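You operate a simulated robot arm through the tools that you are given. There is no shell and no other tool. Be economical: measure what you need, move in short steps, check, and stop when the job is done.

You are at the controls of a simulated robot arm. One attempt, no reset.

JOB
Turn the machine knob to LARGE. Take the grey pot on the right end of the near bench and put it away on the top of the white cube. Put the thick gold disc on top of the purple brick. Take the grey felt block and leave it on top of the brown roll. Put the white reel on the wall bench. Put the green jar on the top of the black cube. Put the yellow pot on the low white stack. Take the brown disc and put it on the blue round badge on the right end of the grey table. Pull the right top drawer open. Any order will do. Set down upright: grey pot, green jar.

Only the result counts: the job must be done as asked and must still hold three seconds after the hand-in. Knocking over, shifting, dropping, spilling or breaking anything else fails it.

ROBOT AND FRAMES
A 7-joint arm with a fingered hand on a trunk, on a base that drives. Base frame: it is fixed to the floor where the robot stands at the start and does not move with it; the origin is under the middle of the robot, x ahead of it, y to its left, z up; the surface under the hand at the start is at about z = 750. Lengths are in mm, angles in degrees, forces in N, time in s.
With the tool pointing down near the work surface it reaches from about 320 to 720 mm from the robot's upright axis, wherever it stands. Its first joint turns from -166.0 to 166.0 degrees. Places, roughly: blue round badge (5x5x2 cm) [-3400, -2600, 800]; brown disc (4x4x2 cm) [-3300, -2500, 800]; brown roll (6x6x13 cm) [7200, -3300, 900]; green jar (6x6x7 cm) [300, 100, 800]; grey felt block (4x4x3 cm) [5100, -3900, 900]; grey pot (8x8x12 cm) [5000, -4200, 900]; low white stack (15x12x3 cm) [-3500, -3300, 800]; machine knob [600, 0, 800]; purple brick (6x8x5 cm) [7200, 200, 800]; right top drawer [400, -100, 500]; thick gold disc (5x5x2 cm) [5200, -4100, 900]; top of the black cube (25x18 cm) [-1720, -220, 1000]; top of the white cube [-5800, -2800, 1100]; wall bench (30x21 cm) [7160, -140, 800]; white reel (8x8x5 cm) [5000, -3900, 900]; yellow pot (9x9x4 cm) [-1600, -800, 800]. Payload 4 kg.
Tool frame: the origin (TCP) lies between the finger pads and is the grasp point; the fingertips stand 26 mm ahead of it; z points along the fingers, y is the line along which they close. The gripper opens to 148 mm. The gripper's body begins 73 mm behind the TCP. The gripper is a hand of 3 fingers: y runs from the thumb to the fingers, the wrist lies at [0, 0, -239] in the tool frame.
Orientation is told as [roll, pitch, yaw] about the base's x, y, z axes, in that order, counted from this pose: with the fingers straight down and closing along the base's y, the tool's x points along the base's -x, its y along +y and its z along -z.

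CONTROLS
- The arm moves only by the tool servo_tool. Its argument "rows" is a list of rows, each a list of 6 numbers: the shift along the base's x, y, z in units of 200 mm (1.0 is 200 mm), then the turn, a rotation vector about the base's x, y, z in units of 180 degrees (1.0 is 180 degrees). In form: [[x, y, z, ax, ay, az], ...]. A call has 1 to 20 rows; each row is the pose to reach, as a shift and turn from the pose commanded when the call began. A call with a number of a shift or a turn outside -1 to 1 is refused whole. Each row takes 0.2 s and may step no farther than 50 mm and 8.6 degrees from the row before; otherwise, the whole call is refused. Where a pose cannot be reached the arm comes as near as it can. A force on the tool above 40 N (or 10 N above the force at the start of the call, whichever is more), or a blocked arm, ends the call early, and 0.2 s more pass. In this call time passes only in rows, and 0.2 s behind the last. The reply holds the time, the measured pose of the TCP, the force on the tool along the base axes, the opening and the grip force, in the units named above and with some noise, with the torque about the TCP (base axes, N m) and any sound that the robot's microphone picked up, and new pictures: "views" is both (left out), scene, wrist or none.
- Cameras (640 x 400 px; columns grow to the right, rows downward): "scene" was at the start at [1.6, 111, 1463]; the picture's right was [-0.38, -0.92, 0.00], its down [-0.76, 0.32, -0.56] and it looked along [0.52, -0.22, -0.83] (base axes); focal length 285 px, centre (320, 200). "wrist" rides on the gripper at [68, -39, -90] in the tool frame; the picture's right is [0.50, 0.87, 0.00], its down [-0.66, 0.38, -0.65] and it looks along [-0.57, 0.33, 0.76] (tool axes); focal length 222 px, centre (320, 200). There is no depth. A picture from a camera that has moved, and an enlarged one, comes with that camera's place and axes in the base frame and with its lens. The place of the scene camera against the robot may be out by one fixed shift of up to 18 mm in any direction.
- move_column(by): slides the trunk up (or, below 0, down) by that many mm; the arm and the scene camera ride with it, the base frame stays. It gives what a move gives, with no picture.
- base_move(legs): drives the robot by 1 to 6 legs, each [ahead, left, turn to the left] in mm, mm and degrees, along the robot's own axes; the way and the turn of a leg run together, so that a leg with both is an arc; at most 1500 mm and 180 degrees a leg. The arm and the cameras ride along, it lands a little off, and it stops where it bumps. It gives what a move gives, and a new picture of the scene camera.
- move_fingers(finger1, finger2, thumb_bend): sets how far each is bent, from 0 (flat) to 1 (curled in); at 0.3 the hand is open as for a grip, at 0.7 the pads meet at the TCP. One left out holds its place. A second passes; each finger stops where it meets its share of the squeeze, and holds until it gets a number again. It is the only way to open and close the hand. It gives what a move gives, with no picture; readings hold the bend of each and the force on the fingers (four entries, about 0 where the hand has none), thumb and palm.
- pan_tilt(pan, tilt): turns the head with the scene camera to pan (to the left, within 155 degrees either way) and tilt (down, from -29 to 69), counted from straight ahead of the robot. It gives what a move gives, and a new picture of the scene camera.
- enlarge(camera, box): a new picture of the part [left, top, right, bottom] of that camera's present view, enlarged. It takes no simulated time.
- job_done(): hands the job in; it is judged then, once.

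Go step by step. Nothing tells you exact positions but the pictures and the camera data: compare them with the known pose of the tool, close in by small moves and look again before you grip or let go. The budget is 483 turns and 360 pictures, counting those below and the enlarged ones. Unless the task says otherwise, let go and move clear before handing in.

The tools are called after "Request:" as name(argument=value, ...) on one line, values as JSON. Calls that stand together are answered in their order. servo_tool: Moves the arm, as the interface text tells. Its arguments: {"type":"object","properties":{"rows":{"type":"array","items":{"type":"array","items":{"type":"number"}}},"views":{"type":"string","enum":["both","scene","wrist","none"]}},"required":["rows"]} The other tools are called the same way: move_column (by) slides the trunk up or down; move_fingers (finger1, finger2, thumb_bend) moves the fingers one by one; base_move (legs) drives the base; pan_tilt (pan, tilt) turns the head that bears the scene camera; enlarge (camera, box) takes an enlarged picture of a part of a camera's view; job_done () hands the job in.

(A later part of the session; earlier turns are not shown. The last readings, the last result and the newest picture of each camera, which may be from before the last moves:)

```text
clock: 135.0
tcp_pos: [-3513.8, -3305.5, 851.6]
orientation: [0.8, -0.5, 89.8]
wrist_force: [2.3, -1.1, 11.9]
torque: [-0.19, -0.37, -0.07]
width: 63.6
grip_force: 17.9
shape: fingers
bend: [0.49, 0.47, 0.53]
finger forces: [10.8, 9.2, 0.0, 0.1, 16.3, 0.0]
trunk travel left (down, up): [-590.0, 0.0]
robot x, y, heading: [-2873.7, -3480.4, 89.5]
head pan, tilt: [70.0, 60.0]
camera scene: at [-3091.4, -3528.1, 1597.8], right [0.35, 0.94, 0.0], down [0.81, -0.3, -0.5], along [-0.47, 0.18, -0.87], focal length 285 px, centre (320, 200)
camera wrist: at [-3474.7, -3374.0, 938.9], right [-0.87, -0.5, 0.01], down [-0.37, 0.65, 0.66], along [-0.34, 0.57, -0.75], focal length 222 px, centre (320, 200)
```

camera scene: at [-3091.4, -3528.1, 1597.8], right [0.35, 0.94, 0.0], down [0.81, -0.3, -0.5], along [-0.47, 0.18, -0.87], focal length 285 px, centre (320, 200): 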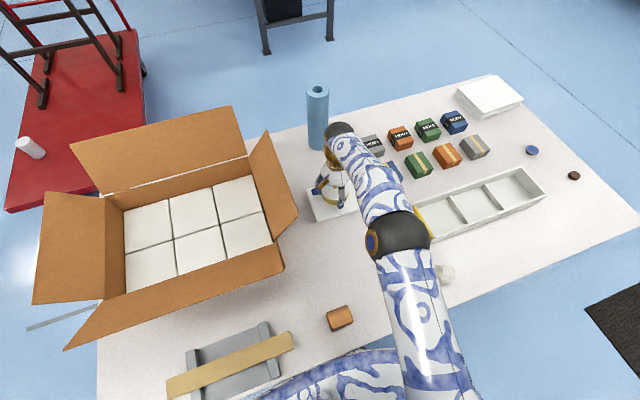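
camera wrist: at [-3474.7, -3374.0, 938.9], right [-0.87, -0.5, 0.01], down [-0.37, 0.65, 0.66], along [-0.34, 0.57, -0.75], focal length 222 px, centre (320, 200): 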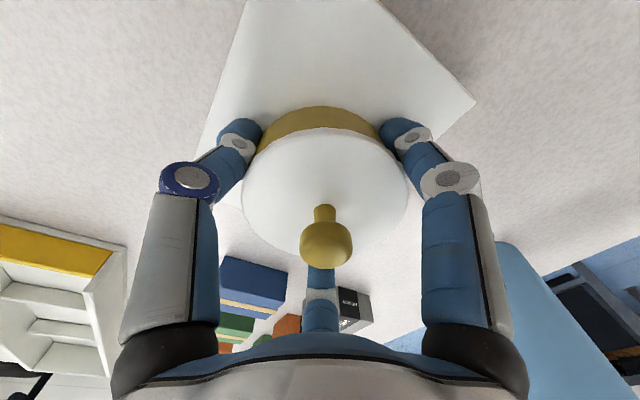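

The stack top is simply at z≈817 (table about 787), and the pot sits centred on it. I release and lift.

Request:
move_fingers(finger1=0.42, finger2=0.42, thumb_bend=0.42)

Request:
servo_tool(rows=[[0, 0, 0.1, 0, 0, 0], [0, 0, 0.3, 0, 0, 0], [0, 0, 0.5, 0, 0, 0], [0, 0, 0.7, 0, 0, 0]])

```text
clock: 136.0
tcp_pos: [-3514.1, -3305.8, 849.7]
orientation: [0.7, -0.6, 90.0]
wrist_force: [-0.5, 0.9, 3.3]
torque: [-0.02, -0.08, 0.0]
width: 87.6
grip_force: 0.9
shape: fingers
bend: [0.42, 0.42, 0.42]
finger forces: [0.1, 0.1, 0.0, 0.0, 1.9, 0.1]
trunk travel left (down, up): [-590.0, 0.0]
robot x, y, heading: [-2874.1, -3477.6, 89.3]
head pan, tilt: [70.0, 60.0]
heard: snap
```

```text
clock: 137.0
tcp_pos: [-3512.1, -3305.2, 989.5]
orientation: [0.6, -0.6, 89.8]
wrist_force: [0.2, -0.3, 0.0]
torque: [0.02, 0.05, 0.0]
width: 87.9
grip_force: 0.0
shape: fingers
bend: [0.42, 0.42, 0.42]
finger forces: [0.0, 0.1, 0.0, 0.1, 0.0, 0.1]
trunk travel left (down, up): [-590.0, 0.0]
robot x, y, heading: [-2873.4, -3481.7, 89.4]
head pan, tilt: [70.0, 60.0]
camera scene: at [-3092.8, -3527.6, 1597.6], right [0.35, 0.94, 0.0], down [0.81, -0.3, -0.5], along [-0.47, 0.17, -0.87], focal length 285 px, centre (320, 200)
camera wrist: at [-3474.6, -3373.2, 1077.6], right [-0.87, -0.5, 0.01], down [-0.37, 0.65, 0.66], along [-0.33, 0.57, -0.75], focal length 222 px, centre (320, 200)
```

scene: 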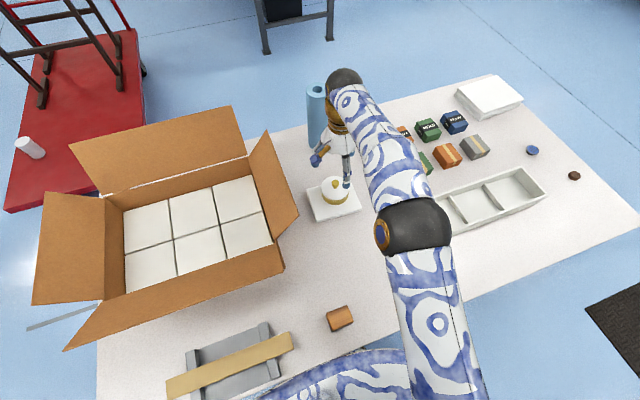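
wrist: 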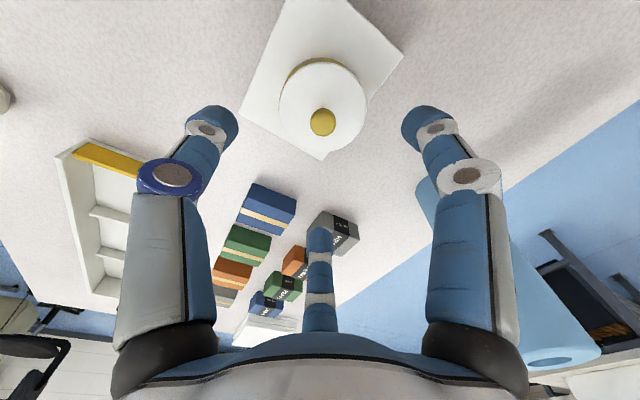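

The yellow pot stands on the stack. Next the brown disc: I sidle out, drive along the table, and sidle in again.

Request:
base_move(legs=[[0, -110, 0], [690, 0, 0], [0, 110, 0]])

Request:
pan_tilt(pan=40, tilt=55)

```text
clock: 142.4
tcp_pos: [-3509.3, -2614.6, 989.1]
orientation: [0.7, -0.5, 90.0]
wrist_force: [0.1, 0.4, 0.7]
torque: [0.0, 0.03, 0.02]
width: 88.1
grip_force: 0.1
shape: fingers
bend: [0.42, 0.42, 0.42]
finger forces: [0.0, 0.0, 0.0, 0.0, 0.0, 0.0]
trunk travel left (down, up): [-590.0, 0.0]
robot x, y, heading: [-2870.2, -2792.3, 89.7]
head pan, tilt: [70.0, 60.0]
camera scene: at [-3088.3, -2835.9, 1597.4], right [0.35, 0.94, 0.0], down [0.81, -0.3, -0.5], along [-0.47, 0.17, -0.87], focal length 285 px, centre (320, 200)
```

scene: 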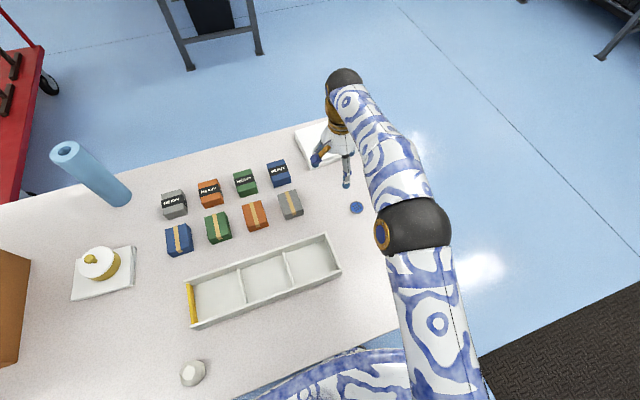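

```text
clock: 143.3
tcp_pos: [-3509.0, -2614.7, 989.2]
orientation: [0.7, -0.5, 90.0]
wrist_force: [-0.4, 0.3, 0.2]
torque: [0.0, -0.01, -0.02]
width: 88.2
grip_force: 0.1
shape: fingers
bend: [0.42, 0.42, 0.42]
finger forces: [0.0, 0.1, 0.0, 0.0, 0.0, 0.0]
trunk travel left (down, up): [-590.0, 0.0]
robot x, y, heading: [-2868.1, -2782.7, 89.5]
head pan, tilt: [40.0, 55.0]
camera scene: at [-3070.8, -2803.6, 1603.7], right [0.77, 0.64, 0.0], down [0.52, -0.63, -0.57], along [-0.37, 0.44, -0.82], focal length 285 px, centre (320, 200)
```

scene: 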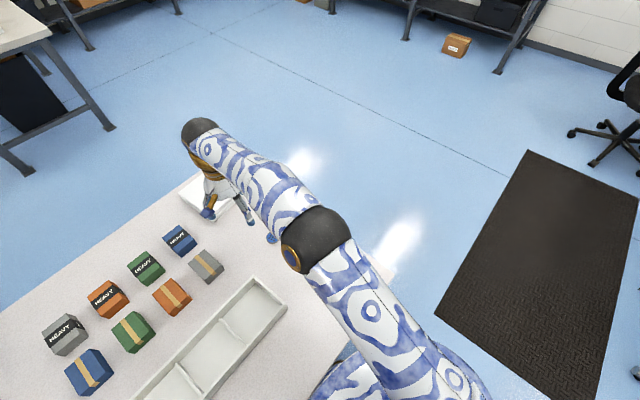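

Badge about [-3473, -2577], disc about [-3325, -2530]. I move over the disc.

Request:
servo_tool(rows=[[0.2, 0.1, 0, 0, 0, 0], [0.42, 0.2, 0, 0, 0, 0], [0.62, 0.3, 0, 0, 0, 0], [0.8, 0.38, -0.1, 0, 0, 0], [0.92, 0.42, -0.2, 0, 0, 0]])

```text
clock: 144.5
tcp_pos: [-3323.0, -2528.6, 950.7]
orientation: [0.7, -0.4, 90.0]
wrist_force: [0.5, 0.2, 0.6]
torque: [-0.01, 0.02, 0.0]
width: 87.7
grip_force: 0.0
shape: fingers
bend: [0.42, 0.42, 0.42]
finger forces: [0.0, 0.0, 0.0, 0.1, 0.0, 0.1]
trunk travel left (down, up): [-590.0, 0.0]
robot x, y, heading: [-2870.6, -2783.7, 89.5]
head pan, tilt: [40.0, 55.0]
camera scene: at [-3070.6, -2803.4, 1603.7], right [0.77, 0.64, 0.0], down [0.52, -0.63, -0.57], along [-0.37, 0.44, -0.82], focal length 285 px, centre (320, 200)
camera wrist: at [-3283.8, -2597.0, 1037.5], right [-0.87, -0.5, 0.01], down [-0.37, 0.65, 0.66], along [-0.34, 0.57, -0.75], focal length 222 px, centre (320, 200)
```

scene: 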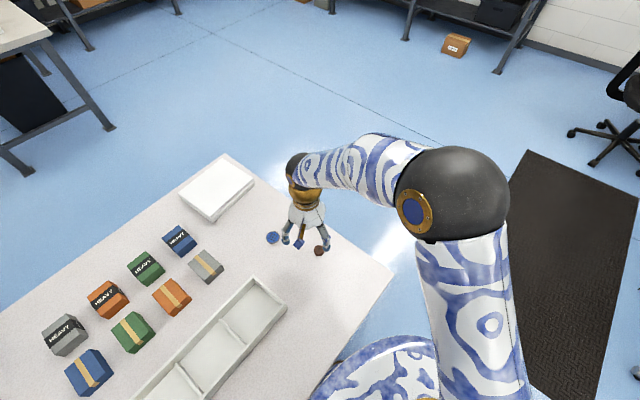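
wrist: 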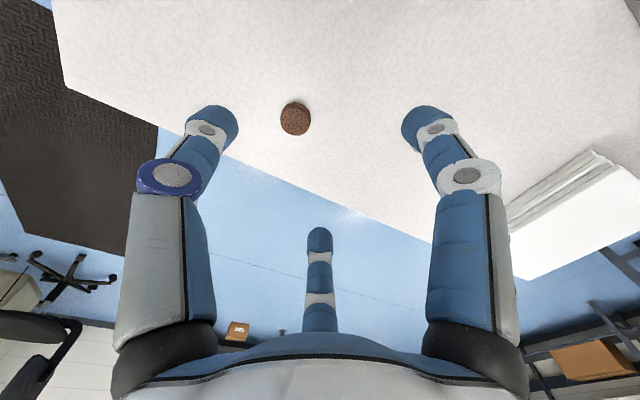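

Disc at about [-3310, -2506]. Centre, narrow the fingers, and go lower.

Request:
move_fingers(finger1=0.5, finger2=0.5, thumb_bend=0.5)

Request:
servo_tool(rows=[[0.04, 0.06, -0.1, 0, 0, 0], [0.065, 0.113, -0.25, 0, 0, 0], [0.065, 0.113, -0.4, 0, 0, 0]], views="wrist")

```text
clock: 145.5
tcp_pos: [-3322.5, -2529.2, 949.9]
orientation: [0.8, -0.5, 89.9]
wrist_force: [-0.6, -0.6, -0.4]
torque: [0.02, -0.01, -0.02]
width: 62.6
grip_force: 0.0
shape: fingers
bend: [0.5, 0.5, 0.5]
finger forces: [0.0, 0.1, 0.0, 0.0, 0.1, 0.1]
trunk travel left (down, up): [-590.0, 0.0]
robot x, y, heading: [-2867.4, -2788.6, 89.7]
head pan, tilt: [40.0, 55.0]
```

```text
clock: 146.3
tcp_pos: [-3310.9, -2507.7, 868.6]
orientation: [0.8, -0.5, 90.1]
wrist_force: [-0.8, -0.1, -0.5]
torque: [0.01, -0.01, 0.01]
width: 62.7
grip_force: 0.1
shape: fingers
bend: [0.5, 0.5, 0.5]
finger forces: [0.0, 0.0, 0.1, 0.0, 0.1, 0.1]
trunk travel left (down, up): [-590.0, 0.0]
robot x, y, heading: [-2868.9, -2786.7, 89.4]
head pan, tilt: [40.0, 55.0]
camera wrist: at [-3271.8, -2574.7, 957.1], right [-0.87, -0.5, 0.01], down [-0.37, 0.65, 0.66], along [-0.34, 0.57, -0.75], focal length 222 px, centre (320, 200)
```

wrist: 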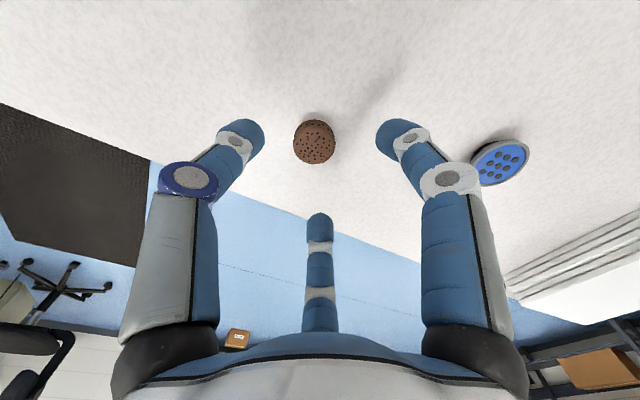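

Fine correction and descend to the table.

Request:
servo_tool(rows=[[0.005, 0.02, -0.1, 0, 0, 0], [0.005, 0.02, -0.2, 0, 0, 0], [0.005, 0.02, -0.235, 0, 0, 0], [0.005, 0.02, -0.255, 0, 0, 0]], views="wrist")

```text
clock: 147.3
tcp_pos: [-3311.2, -2504.1, 823.6]
orientation: [1.1, -0.8, 89.9]
wrist_force: [0.4, -3.3, 29.4]
torque: [-0.27, -1.4, -0.2]
width: 63.7
grip_force: 15.0
shape: fingers
bend: [0.5, 0.5, 0.5]
finger forces: [1.5, 0.0, 0.0, 0.1, 27.6, 0.0]
trunk travel left (down, up): [-590.0, 0.0]
robot x, y, heading: [-2870.0, -2787.7, 89.9]
head pan, tilt: [40.0, 55.0]
stopped in row 4: the force on the tool passed its limit at 48 N (the readings are from after the stop); the commanded pose is now the measured one
camera wrist: at [-3272.8, -2571.2, 911.5], right [-0.87, -0.5, 0.01], down [-0.36, 0.65, 0.67], along [-0.34, 0.58, -0.74], focal length 222 px, centre (320, 200)
```

wrist: 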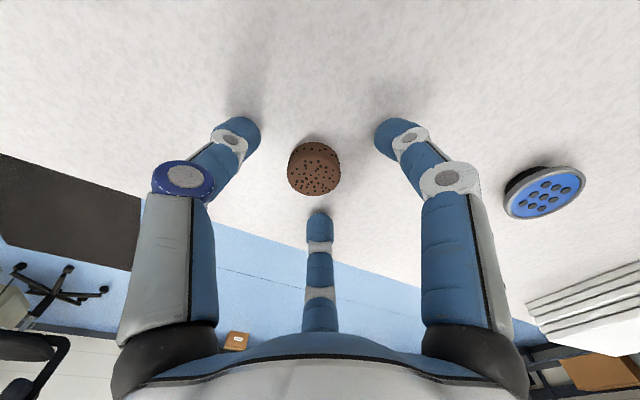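

The thumb tip touched the table. I lift 4 mm and close gently.

Request:
servo_tool(rows=[[0, 0, 0.03, 0, 0, 0]], views="none")

Request:
move_fingers(finger1=0.62, finger2=0.62, thumb_bend=0.62)

Request:
enlarge(camera="wrist", box=[200, 60, 440, 210])

```text
clock: 147.7
tcp_pos: [-3312.3, -2503.7, 826.9]
orientation: [0.9, -0.5, 89.8]
wrist_force: [-0.2, 0.6, 0.3]
torque: [0.01, -0.02, -0.03]
width: 62.2
grip_force: 0.0
shape: fingers
bend: [0.5, 0.5, 0.5]
finger forces: [0.1, 0.0, 0.1, 0.0, 0.0, 0.0]
trunk travel left (down, up): [-590.0, 0.0]
robot x, y, heading: [-2865.1, -2785.5, 89.5]
head pan, tilt: [40.0, 55.0]
```

```text
clock: 148.7
tcp_pos: [-3310.1, -2502.6, 827.0]
orientation: [1.0, -0.6, 89.9]
wrist_force: [-0.9, 0.0, -0.2]
torque: [0.0, 0.0, -0.01]
width: 25.0
grip_force: 0.8
shape: fingers
bend: [0.61, 0.61, 0.62]
finger forces: [0.6, 0.5, 0.1, 0.0, 0.4, 0.0]
trunk travel left (down, up): [-590.0, 0.0]
robot x, y, heading: [-2869.3, -2786.7, 89.7]
head pan, tilt: [40.0, 55.0]
```

```text
2.67 times, centred on (320, 135) of wrist
camera zoom: at [-3272.5, -2570.1, 915.1], right [-0.87, -0.5, 0.01], down [-0.37, 0.65, 0.67], along [-0.34, 0.57, -0.74], focal length 592 px, centre (320, 373)
```

zoom: 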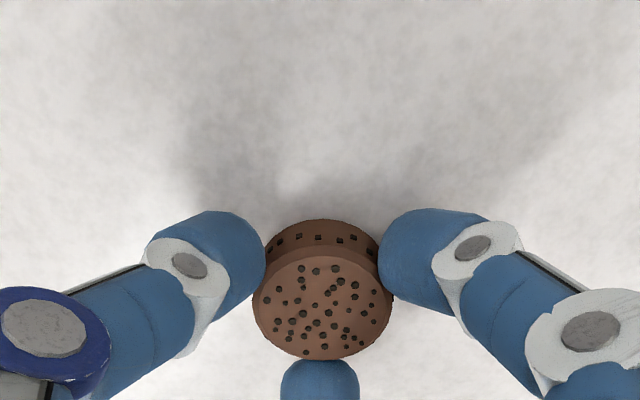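

Light contact; tighten slightly and lift.

Request:
move_fingers(finger1=0.65, finger2=0.65, thumb_bend=0.65)

Request:
servo_tool(rows=[[0, 0, 0.1, 0, 0, 0], [0, 0, 0.25, 0, 0, 0], [0, 0, 0.35, 0, 0, 0]], views="wrist")

```text
clock: 149.7
tcp_pos: [-3311.5, -2502.6, 826.7]
orientation: [0.9, -0.6, 89.9]
wrist_force: [-0.4, -1.3, 0.0]
torque: [0.0, -0.02, -0.02]
width: 22.8
grip_force: 4.4
shape: fingers
bend: [0.62, 0.62, 0.63]
finger forces: [2.7, 2.6, 0.1, 0.0, 2.9, 0.0]
trunk travel left (down, up): [-590.0, 0.0]
robot x, y, heading: [-2866.2, -2789.0, 89.6]
head pan, tilt: [40.0, 55.0]
```

```text
clock: 150.5
tcp_pos: [-3311.1, -2501.2, 897.3]
orientation: [0.9, -0.6, 89.9]
wrist_force: [-0.4, -0.5, -0.5]
torque: [-0.03, 0.02, 0.01]
width: 22.7
grip_force: 4.1
shape: fingers
bend: [0.62, 0.62, 0.63]
finger forces: [2.7, 2.6, 0.0, 0.0, 2.9, 0.0]
trunk travel left (down, up): [-590.0, 0.0]
robot x, y, heading: [-2869.4, -2787.3, 89.5]
head pan, tilt: [40.0, 55.0]
camera wrist: at [-3272.5, -2569.5, 985.0], right [-0.87, -0.5, 0.01], down [-0.37, 0.65, 0.67], along [-0.34, 0.57, -0.75], focal length 222 px, centre (320, 200)
```

wrist: 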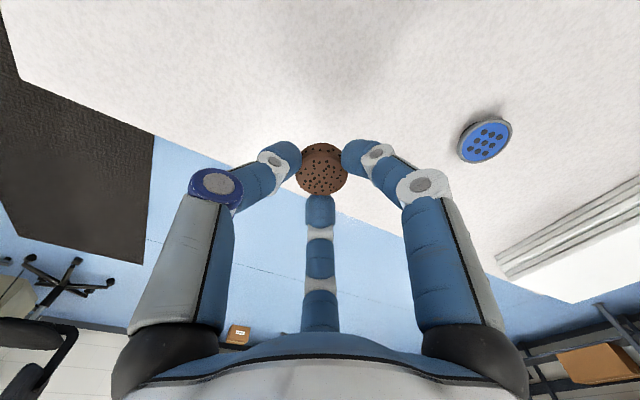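

Disc held. Badge at about [-3447, -2564]; moving over it.

Request:
servo_tool(rows=[[-0.2, -0.1, 0, 0, 0, 0], [-0.42, -0.2, 0, 0, 0, 0], [-0.65, -0.3, 0, 0, 0, 0]], views="wrist")

```text
refused: row 3 steps farther than a row can; nothing moved
```

Request:
servo_tool(rows=[[-0.17, -0.08, 0, 0, 0, 0], [-0.34, -0.16, 0, 0, 0, 0], [-0.51, -0.24, 0, 0, 0, 0], [-0.67, -0.31, 0, 0, 0, 0]], views="wrist")

```text
clock: 151.5
tcp_pos: [-3445.9, -2564.0, 898.3]
orientation: [0.9, -0.6, 89.8]
wrist_force: [0.3, 0.9, -0.8]
torque: [-0.01, 0.03, 0.01]
width: 23.1
grip_force: 4.6
shape: fingers
bend: [0.62, 0.62, 0.63]
finger forces: [2.7, 2.6, 0.0, 0.0, 2.9, 0.0]
trunk travel left (down, up): [-590.0, 0.0]
robot x, y, heading: [-2870.4, -2788.3, 89.8]
head pan, tilt: [40.0, 55.0]
camera wrist: at [-3407.3, -2632.2, 985.1], right [-0.87, -0.5, 0.01], down [-0.37, 0.65, 0.67], along [-0.34, 0.58, -0.74], focal length 222 px, centre (320, 200)
```

wrist: 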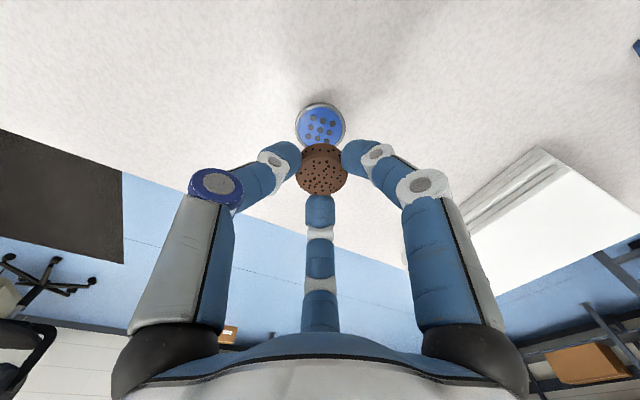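

Well aligned. Lowering in small steps.

Request:
servo_tool(rows=[[-0.006, 0, -0.1, 0, 0, 0], [-0.006, 0, -0.18, 0, 0, 0], [-0.006, 0, -0.21, 0, 0, 0]], views="wrist")

```text
clock: 152.3
tcp_pos: [-3446.9, -2564.8, 855.9]
orientation: [1.1, -0.7, 89.9]
wrist_force: [1.1, -0.4, 0.3]
torque: [-0.01, 0.01, 0.01]
width: 22.9
grip_force: 4.0
shape: fingers
bend: [0.62, 0.62, 0.63]
finger forces: [2.6, 2.6, 0.1, 0.0, 3.0, 0.0]
trunk travel left (down, up): [-590.0, 0.0]
robot x, y, heading: [-2869.5, -2786.9, 89.7]
head pan, tilt: [40.0, 55.0]
camera wrist: at [-3408.0, -2632.1, 943.0], right [-0.87, -0.5, 0.01], down [-0.37, 0.65, 0.67], along [-0.34, 0.58, -0.74], focal length 222 px, centre (320, 200)
```

wrist: 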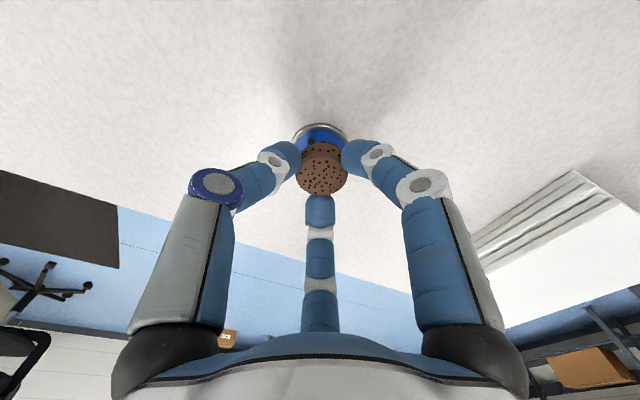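

Request:
servo_tool(rows=[[0, 0, -0.015, 0, 0, 0], [0, 0, -0.03, 0, 0, 0], [0, 0, -0.04, 0, 0, 0]], views="wrist")

Request:
enlarge(camera="wrist", box=[260, 90, 380, 210])

```text
clock: 153.1
tcp_pos: [-3447.4, -2565.1, 847.2]
orientation: [0.8, -0.5, 90.0]
wrist_force: [-0.8, -0.2, 0.5]
torque: [-0.03, -0.02, 0.02]
width: 22.7
grip_force: 4.4
shape: fingers
bend: [0.62, 0.62, 0.63]
finger forces: [2.7, 2.6, 0.1, 0.0, 3.0, 0.0]
trunk travel left (down, up): [-590.0, 0.0]
robot x, y, heading: [-2867.8, -2788.1, 89.7]
head pan, tilt: [40.0, 55.0]
camera wrist: at [-3407.7, -2632.2, 934.6], right [-0.87, -0.5, 0.01], down [-0.37, 0.65, 0.67], along [-0.34, 0.57, -0.74], focal length 222 px, centre (320, 200)
```

wrist: 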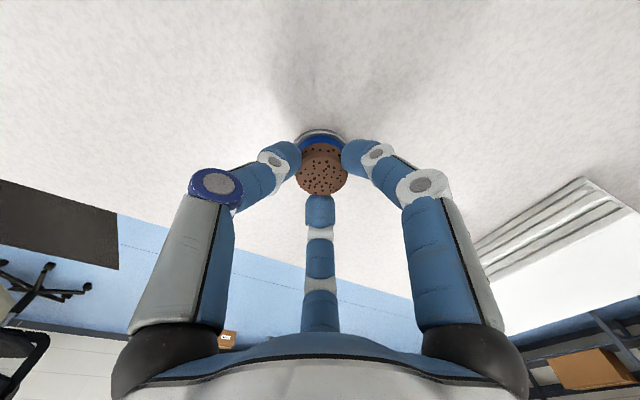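

```text
3.33 times, centred on (320, 150) of wrist
camera zoom: at [-3407.7, -2632.2, 934.6], right [-0.87, -0.5, 0.01], down [-0.37, 0.65, 0.67], along [-0.34, 0.57, -0.74], focal length 740 px, centre (320, 367)
```

zoom: 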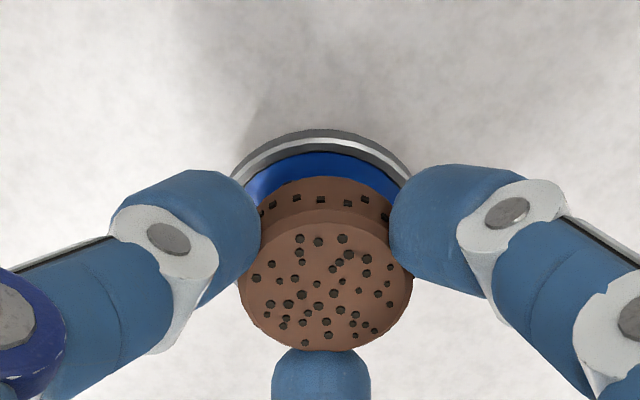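

Request:
servo_tool(rows=[[0, 0, -0.01, 0, 0, 0], [0, 0, -0.02, 0, 0, 0], [0, 0, -0.03, 0, 0, 0]], views="none")

```text
clock: 153.9
tcp_pos: [-3447.6, -2564.4, 842.0]
orientation: [1.0, -0.6, 89.9]
wrist_force: [0.5, 0.1, -0.5]
torque: [0.0, -0.03, -0.01]
width: 23.1
grip_force: 3.8
shape: fingers
bend: [0.62, 0.62, 0.63]
finger forces: [2.7, 2.6, 0.0, 0.0, 3.1, 0.0]
trunk travel left (down, up): [-590.0, 0.0]
robot x, y, heading: [-2864.6, -2790.0, 89.9]
head pan, tilt: [40.0, 55.0]
```

Request:
servo_tool(rows=[[0, 0, -0.01, 0, 0, 0], [0, 0, -0.02, 0, 0, 0], [0, 0, -0.03, 0, 0, 0]], views="none")

Request:
enlarge(camera="wrist", box=[260, 90, 380, 210])

```text
clock: 154.7
tcp_pos: [-3446.6, -2563.5, 835.9]
orientation: [1.1, -0.6, 89.9]
wrist_force: [-0.2, 0.7, 8.8]
torque: [0.07, 0.08, 0.01]
width: 22.2
grip_force: 6.3
shape: fingers
bend: [0.62, 0.62, 0.64]
finger forces: [3.0, 5.8, 0.0, 0.1, 3.4, 0.0]
trunk travel left (down, up): [-590.0, 0.0]
robot x, y, heading: [-2870.5, -2790.5, 89.5]
head pan, tilt: [40.0, 55.0]
```

```text
3.33 times, centred on (320, 150) of wrist
camera zoom: at [-3407.7, -2632.2, 923.7], right [-0.87, -0.5, 0.01], down [-0.37, 0.65, 0.67], along [-0.34, 0.58, -0.74], focal length 740 px, centre (320, 367)
```

zoom: 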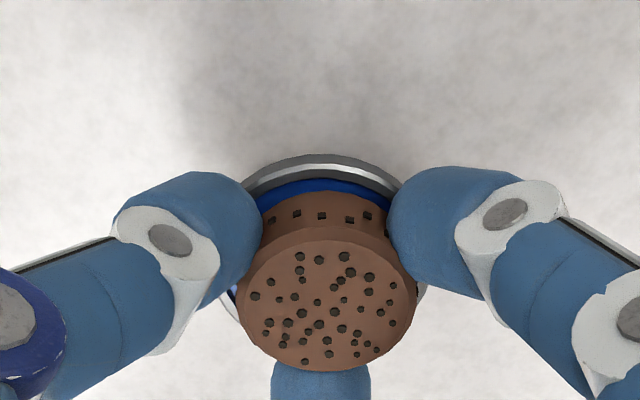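

Contact with the badge. Release in two steps and lift.

Request:
move_fingers(finger1=0.58, finger2=0.58, thumb_bend=0.58)

Request:
servo_tool(rows=[[0, 0, 0.015, 0, 0, 0]], views="none")

Request:
move_fingers(finger1=0.45, finger2=0.45, thumb_bend=0.45)

Request:
servo_tool(rows=[[0, 0, 0.1, 0, 0, 0], [0, 0, 0.3, 0, 0, 0], [0, 0, 0.5, 0, 0, 0]], views="wrist")

Request:
enlarge(camera="wrist", box=[260, 70, 380, 170])

```text
clock: 155.7
tcp_pos: [-3446.5, -2564.0, 835.5]
orientation: [0.9, -0.6, 89.9]
wrist_force: [0.3, -0.1, -0.7]
torque: [0.02, -0.02, -0.02]
width: 38.5
grip_force: 0.0
shape: fingers
bend: [0.57, 0.57, 0.57]
finger forces: [0.0, 0.1, 0.0, 0.0, 0.0, 0.1]
trunk travel left (down, up): [-590.0, 0.0]
robot x, y, heading: [-2865.7, -2785.4, 89.5]
head pan, tilt: [40.0, 55.0]
```

```text
clock: 156.1
tcp_pos: [-3447.0, -2564.2, 838.7]
orientation: [0.9, -0.6, 89.9]
wrist_force: [0.2, -0.2, 0.7]
torque: [-0.02, 0.03, 0.04]
width: 39.0
grip_force: 0.1
shape: fingers
bend: [0.57, 0.57, 0.57]
finger forces: [0.0, 0.0, 0.1, 0.0, 0.0, 0.0]
trunk travel left (down, up): [-590.0, 0.0]
robot x, y, heading: [-2868.2, -2785.9, 89.6]
head pan, tilt: [40.0, 55.0]
```

```text
clock: 157.1
tcp_pos: [-3447.9, -2564.1, 838.1]
orientation: [1.0, -0.6, 89.8]
wrist_force: [0.5, 0.7, -0.4]
torque: [0.0, -0.01, -0.02]
width: 78.2
grip_force: 0.0
shape: fingers
bend: [0.45, 0.45, 0.45]
finger forces: [0.0, 0.0, 0.0, 0.0, 0.1, 0.0]
trunk travel left (down, up): [-590.0, 0.0]
robot x, y, heading: [-2867.6, -2787.6, 89.6]
head pan, tilt: [40.0, 55.0]
```

```text
clock: 157.9
tcp_pos: [-3448.5, -2563.2, 938.5]
orientation: [0.9, -0.6, 89.9]
wrist_force: [-1.1, 0.0, 0.0]
torque: [0.01, -0.03, 0.0]
width: 78.3
grip_force: 0.0
shape: fingers
bend: [0.45, 0.45, 0.45]
finger forces: [0.0, 0.1, 0.0, 0.1, 0.0, 0.1]
trunk travel left (down, up): [-590.0, 0.0]
robot x, y, heading: [-2868.9, -2788.5, 89.6]
head pan, tilt: [40.0, 55.0]
camera wrist: at [-3408.0, -2631.3, 1025.6], right [-0.87, -0.5, 0.01], down [-0.37, 0.65, 0.67], along [-0.34, 0.57, -0.75], focal length 222 px, centre (320, 200)
```

wrist: 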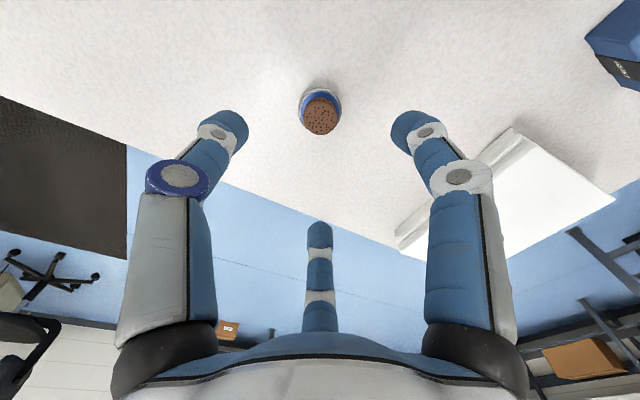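

```text
4.00 times, centred on (320, 120) of wrist
camera zoom: at [-3408.0, -2631.3, 1025.6], right [-0.87, -0.5, 0.01], down [-0.37, 0.65, 0.67], along [-0.34, 0.57, -0.75], focal length 888 px, centre (320, 520)
```

zoom: 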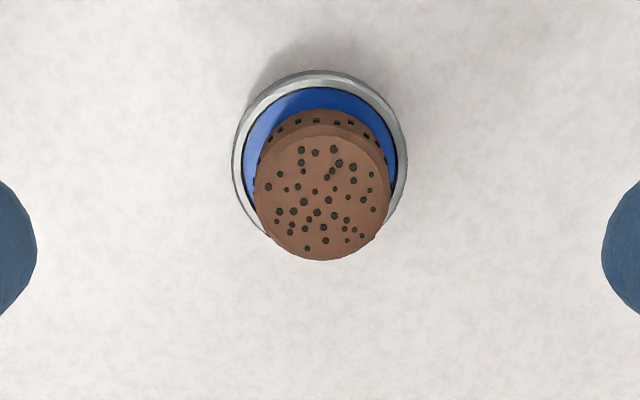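

The disc sits on the badge. Now to the near bench: I bring the arm in front of the robot first.

Request:
servo_tool(rows=[[0.15, 0.05, 0.15, 0, 0, 0], [0.33, 0.12, 0.25, 0, 0, 0], [0.51, 0.2, 0.35, 0, 0, 0], [0.7, 0.3, 0.45, 0, 0, 0], [0.85, 0.4, 0.5, 0, 0, 0], [0.99, 0.5, 0.5, 0, 0, 0]], views="none")

Request:
servo_tool(rows=[[0.2, 0.08, 0, 0, 0, 0], [0.42, 0.16, 0, 0, 0, 0], [0.64, 0.24, 0, 0, 0, 0], [0.86, 0.3, 0, 0, 0, 0], [1.0, 0.3, 0, 0, 0, 0]], views="none")

Request:
servo_tool(rows=[[0.24, 0, 0, 0, 0, 0], [0.48, 0, 0, 0, 0, 0], [0.7, 0, 0, 0, 0, 0]], views="none")

Request:
base_move(legs=[[0, -500, 0], [0, 0, -97], [1500, 0, 0], [1500, 0, 0]])

```text
clock: 159.3
tcp_pos: [-3247.5, -2463.8, 1038.4]
orientation: [1.0, -0.6, 89.9]
wrist_force: [0.2, 0.9, 0.1]
torque: [0.01, 0.01, 0.0]
width: 78.1
grip_force: 0.0
shape: fingers
bend: [0.45, 0.45, 0.45]
finger forces: [0.0, 0.0, 0.0, 0.1, 0.0, 0.0]
trunk travel left (down, up): [-590.0, 0.0]
robot x, y, heading: [-2868.4, -2783.3, 89.9]
head pan, tilt: [40.0, 55.0]
```

```text
clock: 160.5
tcp_pos: [-3048.2, -2404.4, 1039.0]
orientation: [0.9, -0.6, 89.9]
wrist_force: [-0.2, 1.2, -0.5]
torque: [0.0, 0.0, 0.04]
width: 78.5
grip_force: 0.0
shape: fingers
bend: [0.45, 0.45, 0.45]
finger forces: [0.1, 0.1, 0.1, 0.1, 0.1, 0.0]
trunk travel left (down, up): [-590.0, 0.0]
robot x, y, heading: [-2869.3, -2786.7, 89.4]
head pan, tilt: [40.0, 55.0]
```

```text
clock: 161.3
tcp_pos: [-2910.5, -2404.5, 1038.8]
orientation: [1.0, -0.7, 90.1]
wrist_force: [-0.5, 0.1, -1.4]
torque: [-0.04, 0.03, 0.01]
width: 78.2
grip_force: 0.1
shape: fingers
bend: [0.45, 0.45, 0.45]
finger forces: [0.1, 0.0, 0.1, 0.1, 0.0, 0.0]
trunk travel left (down, up): [-590.0, 0.0]
robot x, y, heading: [-2869.0, -2786.4, 89.6]
head pan, tilt: [40.0, 55.0]
```

```text
clock: 182.3
tcp_pos: [968.6, -3153.1, 1038.9]
orientation: [0.9, -0.6, -6.4]
wrist_force: [-0.6, 0.3, -0.8]
torque: [-0.04, -0.02, -0.02]
width: 78.2
grip_force: 0.0
shape: fingers
bend: [0.45, 0.45, 0.45]
finger forces: [0.0, 0.0, 0.0, 0.0, 0.0, 0.1]
trunk travel left (down, up): [-590.0, 0.0]
robot x, y, heading: [585.2, -3149.2, -6.9]
head pan, tilt: [40.0, 55.0]
camera scene: at [597.7, -2966.8, 1603.7], right [0.55, -0.84, 0.0], down [-0.69, -0.45, -0.57], along [0.48, 0.31, -0.82], focal length 285 px, centre (320, 200)
```

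scene: 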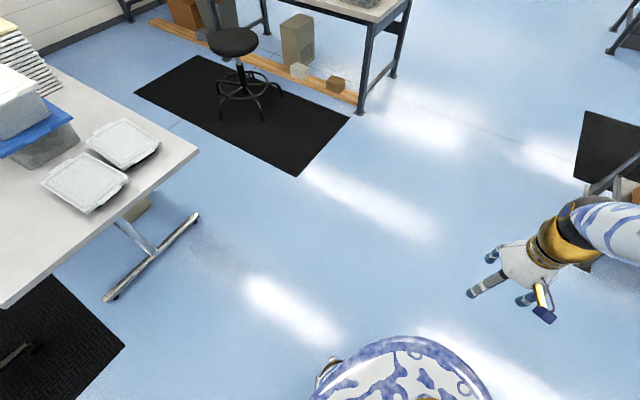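

Request:
pan_tilt(pan=0, tilt=15)

Request:
pan_tilt(pan=-20, tilt=15)

```text
clock: 183.3
tcp_pos: [969.6, -3151.8, 1038.1]
orientation: [0.9, -0.6, -6.5]
wrist_force: [-1.0, 1.1, -1.1]
torque: [0.03, 0.01, -0.01]
width: 78.1
grip_force: 0.1
shape: fingers
bend: [0.45, 0.45, 0.45]
finger forces: [0.1, 0.1, 0.0, 0.0, 0.0, 0.1]
trunk travel left (down, up): [-590.0, 0.0]
robot x, y, heading: [583.9, -3148.1, -6.6]
head pan, tilt: [0.0, 15.0]
camera scene: at [629.9, -3017.2, 1663.9], right [-0.12, -0.99, 0.0], down [-0.26, 0.03, -0.97], along [0.96, -0.11, -0.26], focal length 285 px, centre (320, 200)
```

scene: 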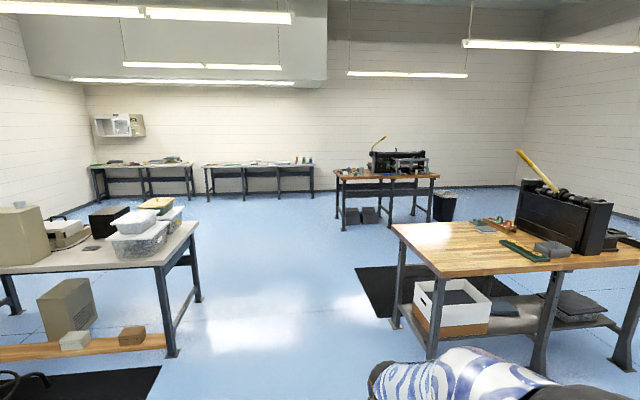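

```text
clock: 184.2
tcp_pos: [969.5, -3152.7, 1038.2]
orientation: [0.8, -0.6, -6.5]
wrist_force: [-0.5, 0.5, 0.3]
torque: [0.01, 0.01, -0.02]
width: 78.3
grip_force: 0.0
shape: fingers
bend: [0.45, 0.45, 0.45]
finger forces: [0.1, 0.1, 0.1, 0.0, 0.0, 0.0]
trunk travel left (down, up): [-590.0, 0.0]
robot x, y, heading: [583.3, -3149.9, -6.9]
head pan, tilt: [-20.0, 15.0]
camera scene: at [620.6, -3048.3, 1664.0], right [-0.45, -0.89, 0.0], down [-0.23, 0.12, -0.97], along [0.86, -0.43, -0.26], focal length 285 px, centre (320, 200)
```

scene: 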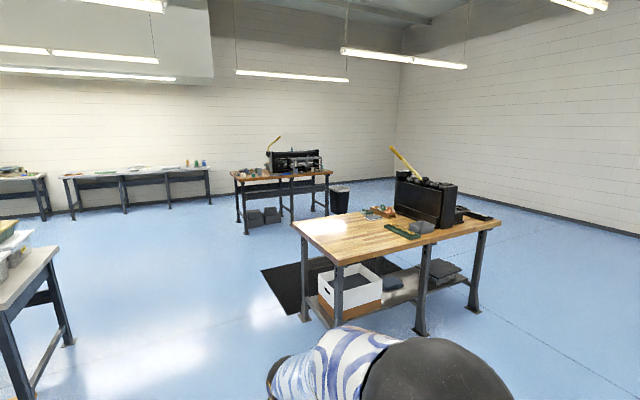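

The corridor along y≈-3150 is free; the near bench stands around x≈5000, y≈-3900. I drive on.

Request:
base_move(legs=[[0, 0, 6.9], [1500, 0, 0], [1500, 0, 0], [500, 0, 0]])

Request:
pan_tilt(pan=-25, tilt=25)

```text
clock: 201.7
tcp_pos: [4463.3, -3107.9, 1038.3]
orientation: [0.8, -0.6, 0.0]
wrist_force: [-0.2, 0.0, -0.3]
torque: [-0.02, -0.01, -0.04]
width: 78.1
grip_force: 0.0
shape: fingers
bend: [0.45, 0.45, 0.45]
finger forces: [0.1, 0.0, 0.0, 0.1, 0.0, 0.1]
trunk travel left (down, up): [-590.0, 0.0]
robot x, y, heading: [4076.2, -3147.5, -0.5]
head pan, tilt: [-20.0, 15.0]
camera scene: at [4103.9, -3044.2, 1663.9], right [-0.35, -0.94, 0.0], down [-0.24, 0.09, -0.97], along [0.91, -0.34, -0.26], focal length 285 px, centre (320, 200)
```

scene: 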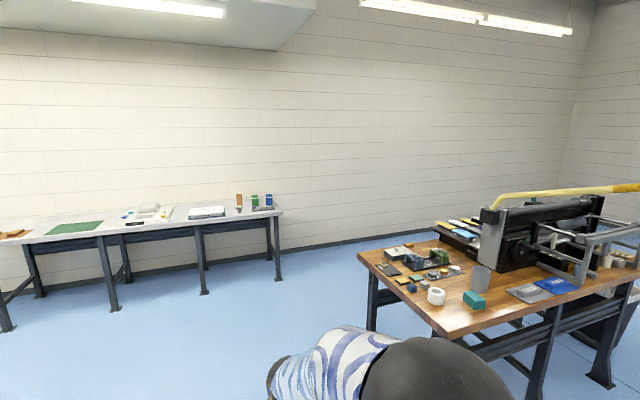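

```text
clock: 202.5
tcp_pos: [4463.2, -3109.1, 1037.7]
orientation: [0.9, -0.6, 0.0]
wrist_force: [-0.3, 0.3, 0.3]
torque: [0.01, 0.0, -0.01]
width: 78.3
grip_force: 0.0
shape: fingers
bend: [0.45, 0.45, 0.45]
finger forces: [0.0, 0.1, 0.0, 0.1, 0.1, 0.1]
trunk travel left (down, up): [-590.0, 0.0]
robot x, y, heading: [4076.1, -3153.6, -0.1]
head pan, tilt: [-25.0, 25.0]
camera scene: at [4099.1, -3051.2, 1647.8], right [-0.43, -0.9, 0.0], down [-0.38, 0.18, -0.91], along [0.82, -0.39, -0.42], focal length 285 px, centre (320, 200)
```

scene: 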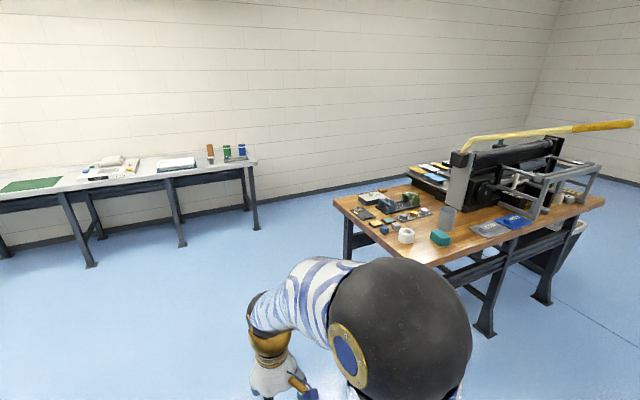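

Request:
enlarge(camera="scene", box=[320, 160, 560, 310])

Request:
enlarge(camera="scene", box=[60, 120, 280, 240])

```text
2.67 times, centred on (440, 235) of scene
camera zoom: at [4099.1, -3051.2, 1647.8], right [-0.43, -0.9, 0.0], down [-0.38, 0.18, -0.91], along [0.82, -0.39, -0.42], focal length 760 px, centre (0, 107)
```

zoom: 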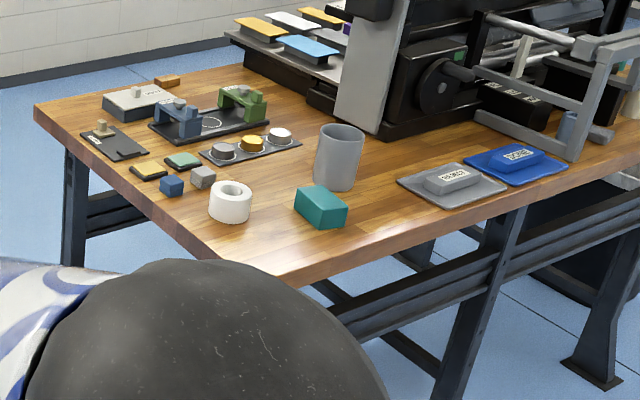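

```text
2.91 times, centred on (170, 180) of scene
camera zoom: at [4099.1, -3051.2, 1647.8], right [-0.43, -0.9, 0.0], down [-0.38, 0.18, -0.91], along [0.82, -0.39, -0.42], focal length 830 px, centre (756, 258)
```

zoom: 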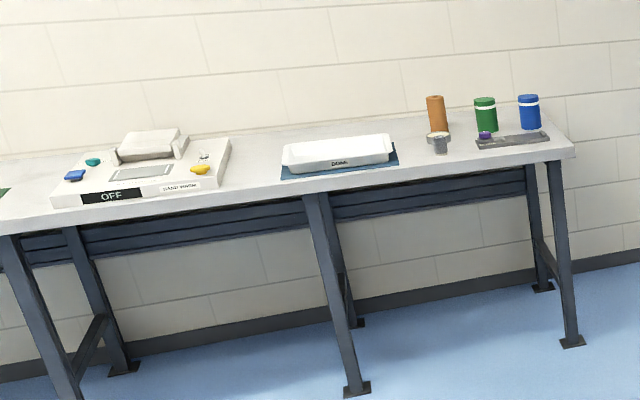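

The bench's items are all near its +y end, so "right end" here means the +y end – this also settles the drawer (the +y cabinet, matching its coordinates). I drive to the +y side of the bench with it on my left.

Request:
base_move(legs=[[1010, 0, 0], [0, 0, 180], [0, 380, 0]])

Request:
pan_tilt(pan=80, tilt=55)

```text
clock: 217.0
tcp_pos: [4697.1, -3580.7, 1038.4]
orientation: [1.0, -0.6, -179.9]
wrist_force: [-0.5, 0.2, -0.4]
torque: [0.02, 0.0, -0.04]
width: 78.1
grip_force: 0.1
shape: fingers
bend: [0.45, 0.45, 0.45]
finger forces: [0.0, 0.1, 0.1, 0.0, 0.0, 0.1]
trunk travel left (down, up): [-590.0, 0.0]
robot x, y, heading: [5083.1, -3537.8, 179.6]
head pan, tilt: [-25.0, 25.0]
camera scene: at [5052.5, -3662.2, 1647.7], right [0.43, 0.9, 0.0], down [0.38, -0.18, -0.91], along [-0.82, 0.39, -0.42], focal length 285 px, centre (320, 200)
```

scene: 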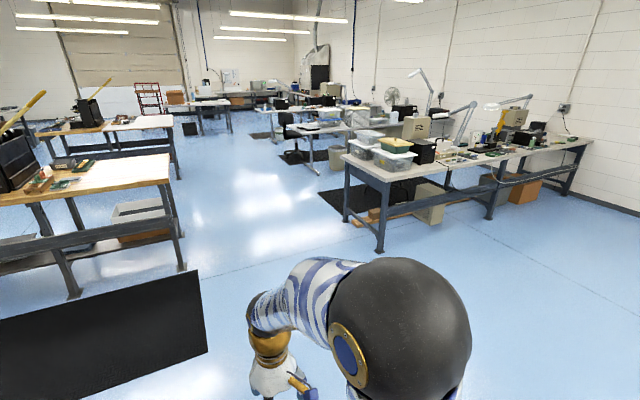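

```text
clock: 218.8
tcp_pos: [4698.4, -3579.7, 1037.8]
orientation: [0.9, -0.6, -179.8]
wrist_force: [-0.4, 0.1, 0.5]
torque: [0.02, -0.03, 0.02]
width: 78.2
grip_force: 0.1
shape: fingers
bend: [0.45, 0.45, 0.45]
finger forces: [0.0, 0.1, 0.0, 0.0, 0.0, 0.1]
trunk travel left (down, up): [-590.0, 0.0]
robot x, y, heading: [5077.3, -3536.4, 179.8]
head pan, tilt: [80.0, 55.0]
camera scene: at [5123.1, -3771.8, 1603.7], right [-0.98, 0.18, 0.0], down [0.15, 0.81, -0.57], along [-0.1, -0.56, -0.82], focal length 285 px, centre (320, 200)
```

scene: 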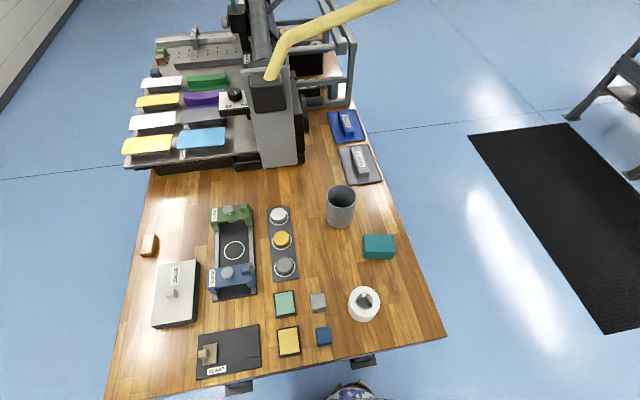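

Excellent view. Felt block ≈ [5092, -3977], gold disc ≈ [5160, -4160], reel ≈ [4986, -3952], pot ≈ [4992, -4187]. I swing the arm over the felt block.

Request:
servo_tool(rows=[[0.02, -0.2, 0, 0, 0, 0.045], [0.06, -0.4, 0, 0, 0, 0.09], [0.12, -0.6, 0, 0, 0, 0.135], [0.22, -0.8, 0, 0, 0, 0.18], [0.34, -0.98, 0, 0, 0, 0.225], [0.5, -1.0, 0, 0, 0, 0.27], [0.7, -1.0, 0, 0, 0, 0.315]], views="none")

Request:
servo_tool(rows=[[0.16, -0.16, 0, 0, 0, 0.045], [0.32, -0.32, 0, 0, 0, 0.09], [0.48, -0.48, 0, 0, 0, 0.135], [0.64, -0.64, 0, 0, 0, 0.18], [0.82, -0.76, 0, 0, 0, 0.225], [1.0, -0.86, 0, 0, 0, 0.27], [1.0, -0.95, 0, 0, 0, 0.315]], views="none")

Request:
servo_tool(rows=[[0.1, -0.02, 0, 0, 0, 0.045], [0.2, -0.04, 0, 0, 0, 0.09], [0.26, -0.04, 0, 0, 0, 0.135], [0.26, -0.04, 0, 0, 0, 0.18], [0.26, -0.04, 0, 0, 0, 0.225], [0.26, -0.04, 0, 0, 0, 0.27], [0.26, -0.04, 0, 0, 0, 0.315], [0.26, -0.04, 0, 0, 0, 0.36]])

```text
clock: 220.4
tcp_pos: [4838.3, -3780.6, 1037.5]
orientation: [1.0, -0.6, -123.0]
wrist_force: [0.5, 0.6, 1.2]
torque: [0.01, 0.0, -0.02]
width: 78.3
grip_force: 0.1
shape: fingers
bend: [0.45, 0.45, 0.45]
finger forces: [0.1, 0.0, 0.0, 0.0, 0.0, 0.0]
trunk travel left (down, up): [-590.0, 0.0]
robot x, y, heading: [5080.4, -3536.8, 179.9]
head pan, tilt: [80.0, 55.0]
```

```text
clock: 222.0
tcp_pos: [5037.5, -3970.5, 1037.5]
orientation: [1.0, -0.6, -66.3]
wrist_force: [0.0, 1.2, 0.5]
torque: [0.0, -0.02, 0.01]
width: 78.1
grip_force: 0.1
shape: fingers
bend: [0.45, 0.45, 0.45]
finger forces: [0.0, 0.0, 0.0, 0.1, 0.0, 0.0]
trunk travel left (down, up): [-590.0, 0.0]
robot x, y, heading: [5078.5, -3537.7, 179.6]
head pan, tilt: [80.0, 55.0]
```

```text
clock: 223.8
tcp_pos: [5088.9, -3978.3, 1038.4]
orientation: [0.9, -0.5, -1.6]
wrist_force: [0.7, -0.1, -0.3]
torque: [0.0, 0.01, 0.02]
width: 78.5
grip_force: 0.1
shape: fingers
bend: [0.45, 0.45, 0.45]
finger forces: [0.0, 0.0, 0.1, 0.0, 0.1, 0.1]
trunk travel left (down, up): [-590.0, 0.0]
robot x, y, heading: [5078.0, -3537.7, 179.8]
head pan, tilt: [80.0, 55.0]
camera scene: at [5123.2, -3772.0, 1603.7], right [-0.98, 0.18, 0.0], down [0.14, 0.81, -0.57], along [-0.1, -0.56, -0.82], focal length 285 px, centre (320, 200)
camera wrist: at [5018.0, -4016.2, 1126.1], right [-0.48, 0.88, 0.01], down [0.66, 0.35, 0.67], along [0.58, 0.32, -0.74], focal length 222 px, centre (320, 200)
```

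scene: 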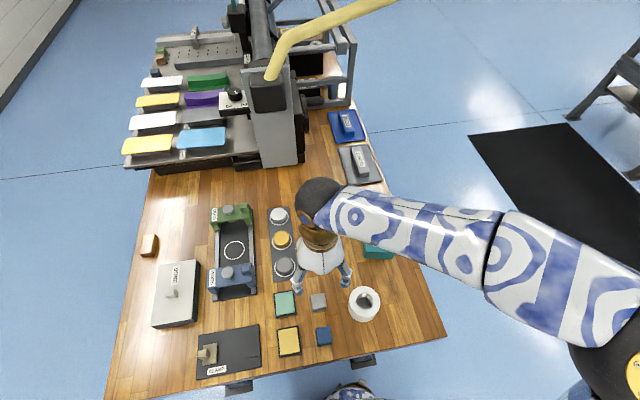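
wrist: 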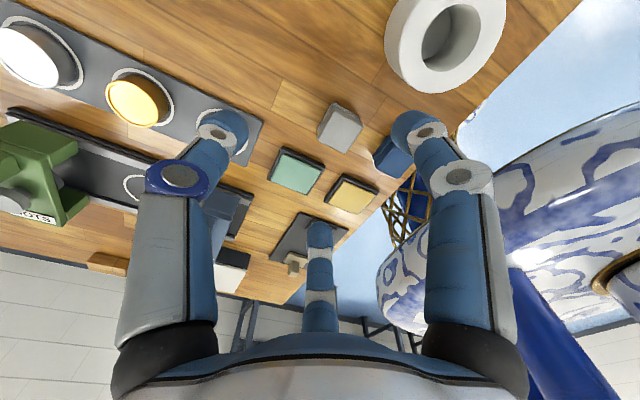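

The wrist view puts the felt block at [5093, -3946]. I centre over it, narrow the fingers and descend partway.

Request:
move_fingers(finger1=0.49, finger2=0.49, thumb_bend=0.49)

Request:
servo_tool(rows=[[0.02, 0.16, -0.1, 0, 0, 0], [0.02, 0.16, -0.3, 0, 0, 0], [0.02, 0.16, -0.45, 0, 0, 0]], views="wrist")

```text
clock: 224.8
tcp_pos: [5089.6, -3978.3, 1039.1]
orientation: [0.9, -0.6, -1.6]
wrist_force: [0.0, -0.9, -0.2]
torque: [0.01, 0.01, -0.01]
width: 65.9
grip_force: 0.1
shape: fingers
bend: [0.49, 0.49, 0.49]
finger forces: [0.0, 0.0, 0.0, 0.0, 0.0, 0.0]
trunk travel left (down, up): [-590.0, 0.0]
robot x, y, heading: [5080.7, -3537.1, 179.8]
head pan, tilt: [80.0, 55.0]
```

```text
clock: 225.6
tcp_pos: [5092.5, -3947.2, 948.4]
orientation: [0.9, -0.7, -1.7]
wrist_force: [-0.7, 0.8, 0.1]
torque: [0.01, 0.01, 0.0]
width: 66.0
grip_force: 0.0
shape: fingers
bend: [0.49, 0.49, 0.49]
finger forces: [0.0, 0.0, 0.1, 0.0, 0.0, 0.0]
trunk travel left (down, up): [-590.0, 0.0]
robot x, y, heading: [5081.8, -3535.4, 179.7]
head pan, tilt: [80.0, 55.0]
camera wrist: at [5022.5, -3985.0, 1035.7], right [-0.47, 0.88, 0.01], down [0.66, 0.35, 0.67], along [0.58, 0.32, -0.74], focal length 222 px, centre (320, 200)
```

wrist: 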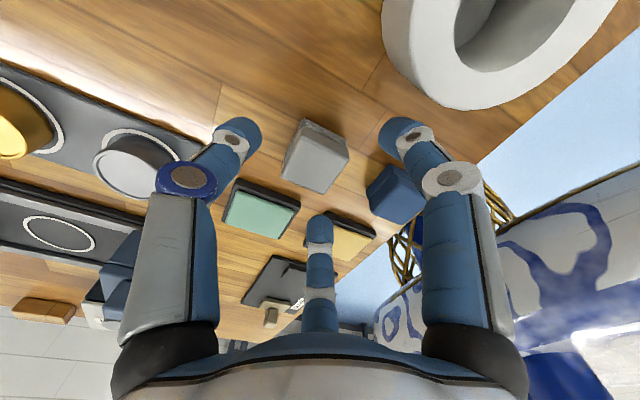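

Request:
enlarge(camera="wrist", box=[200, 70, 440, 270])

```text
2.00 times, centred on (320, 170) of wrist
camera zoom: at [5022.5, -3985.0, 1035.7], right [-0.47, 0.88, 0.01], down [0.66, 0.35, 0.67], along [0.58, 0.32, -0.74], focal length 444 px, centre (320, 260)
```

zoom: 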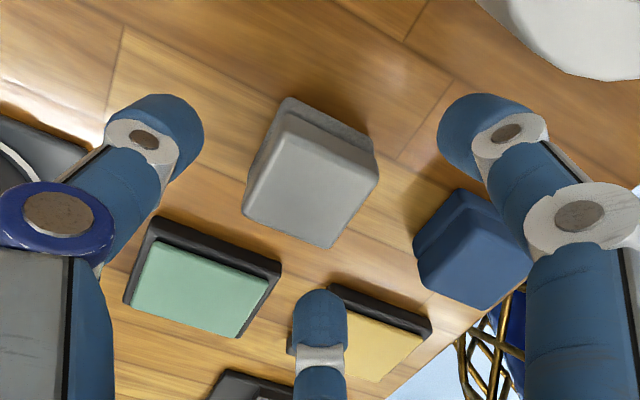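

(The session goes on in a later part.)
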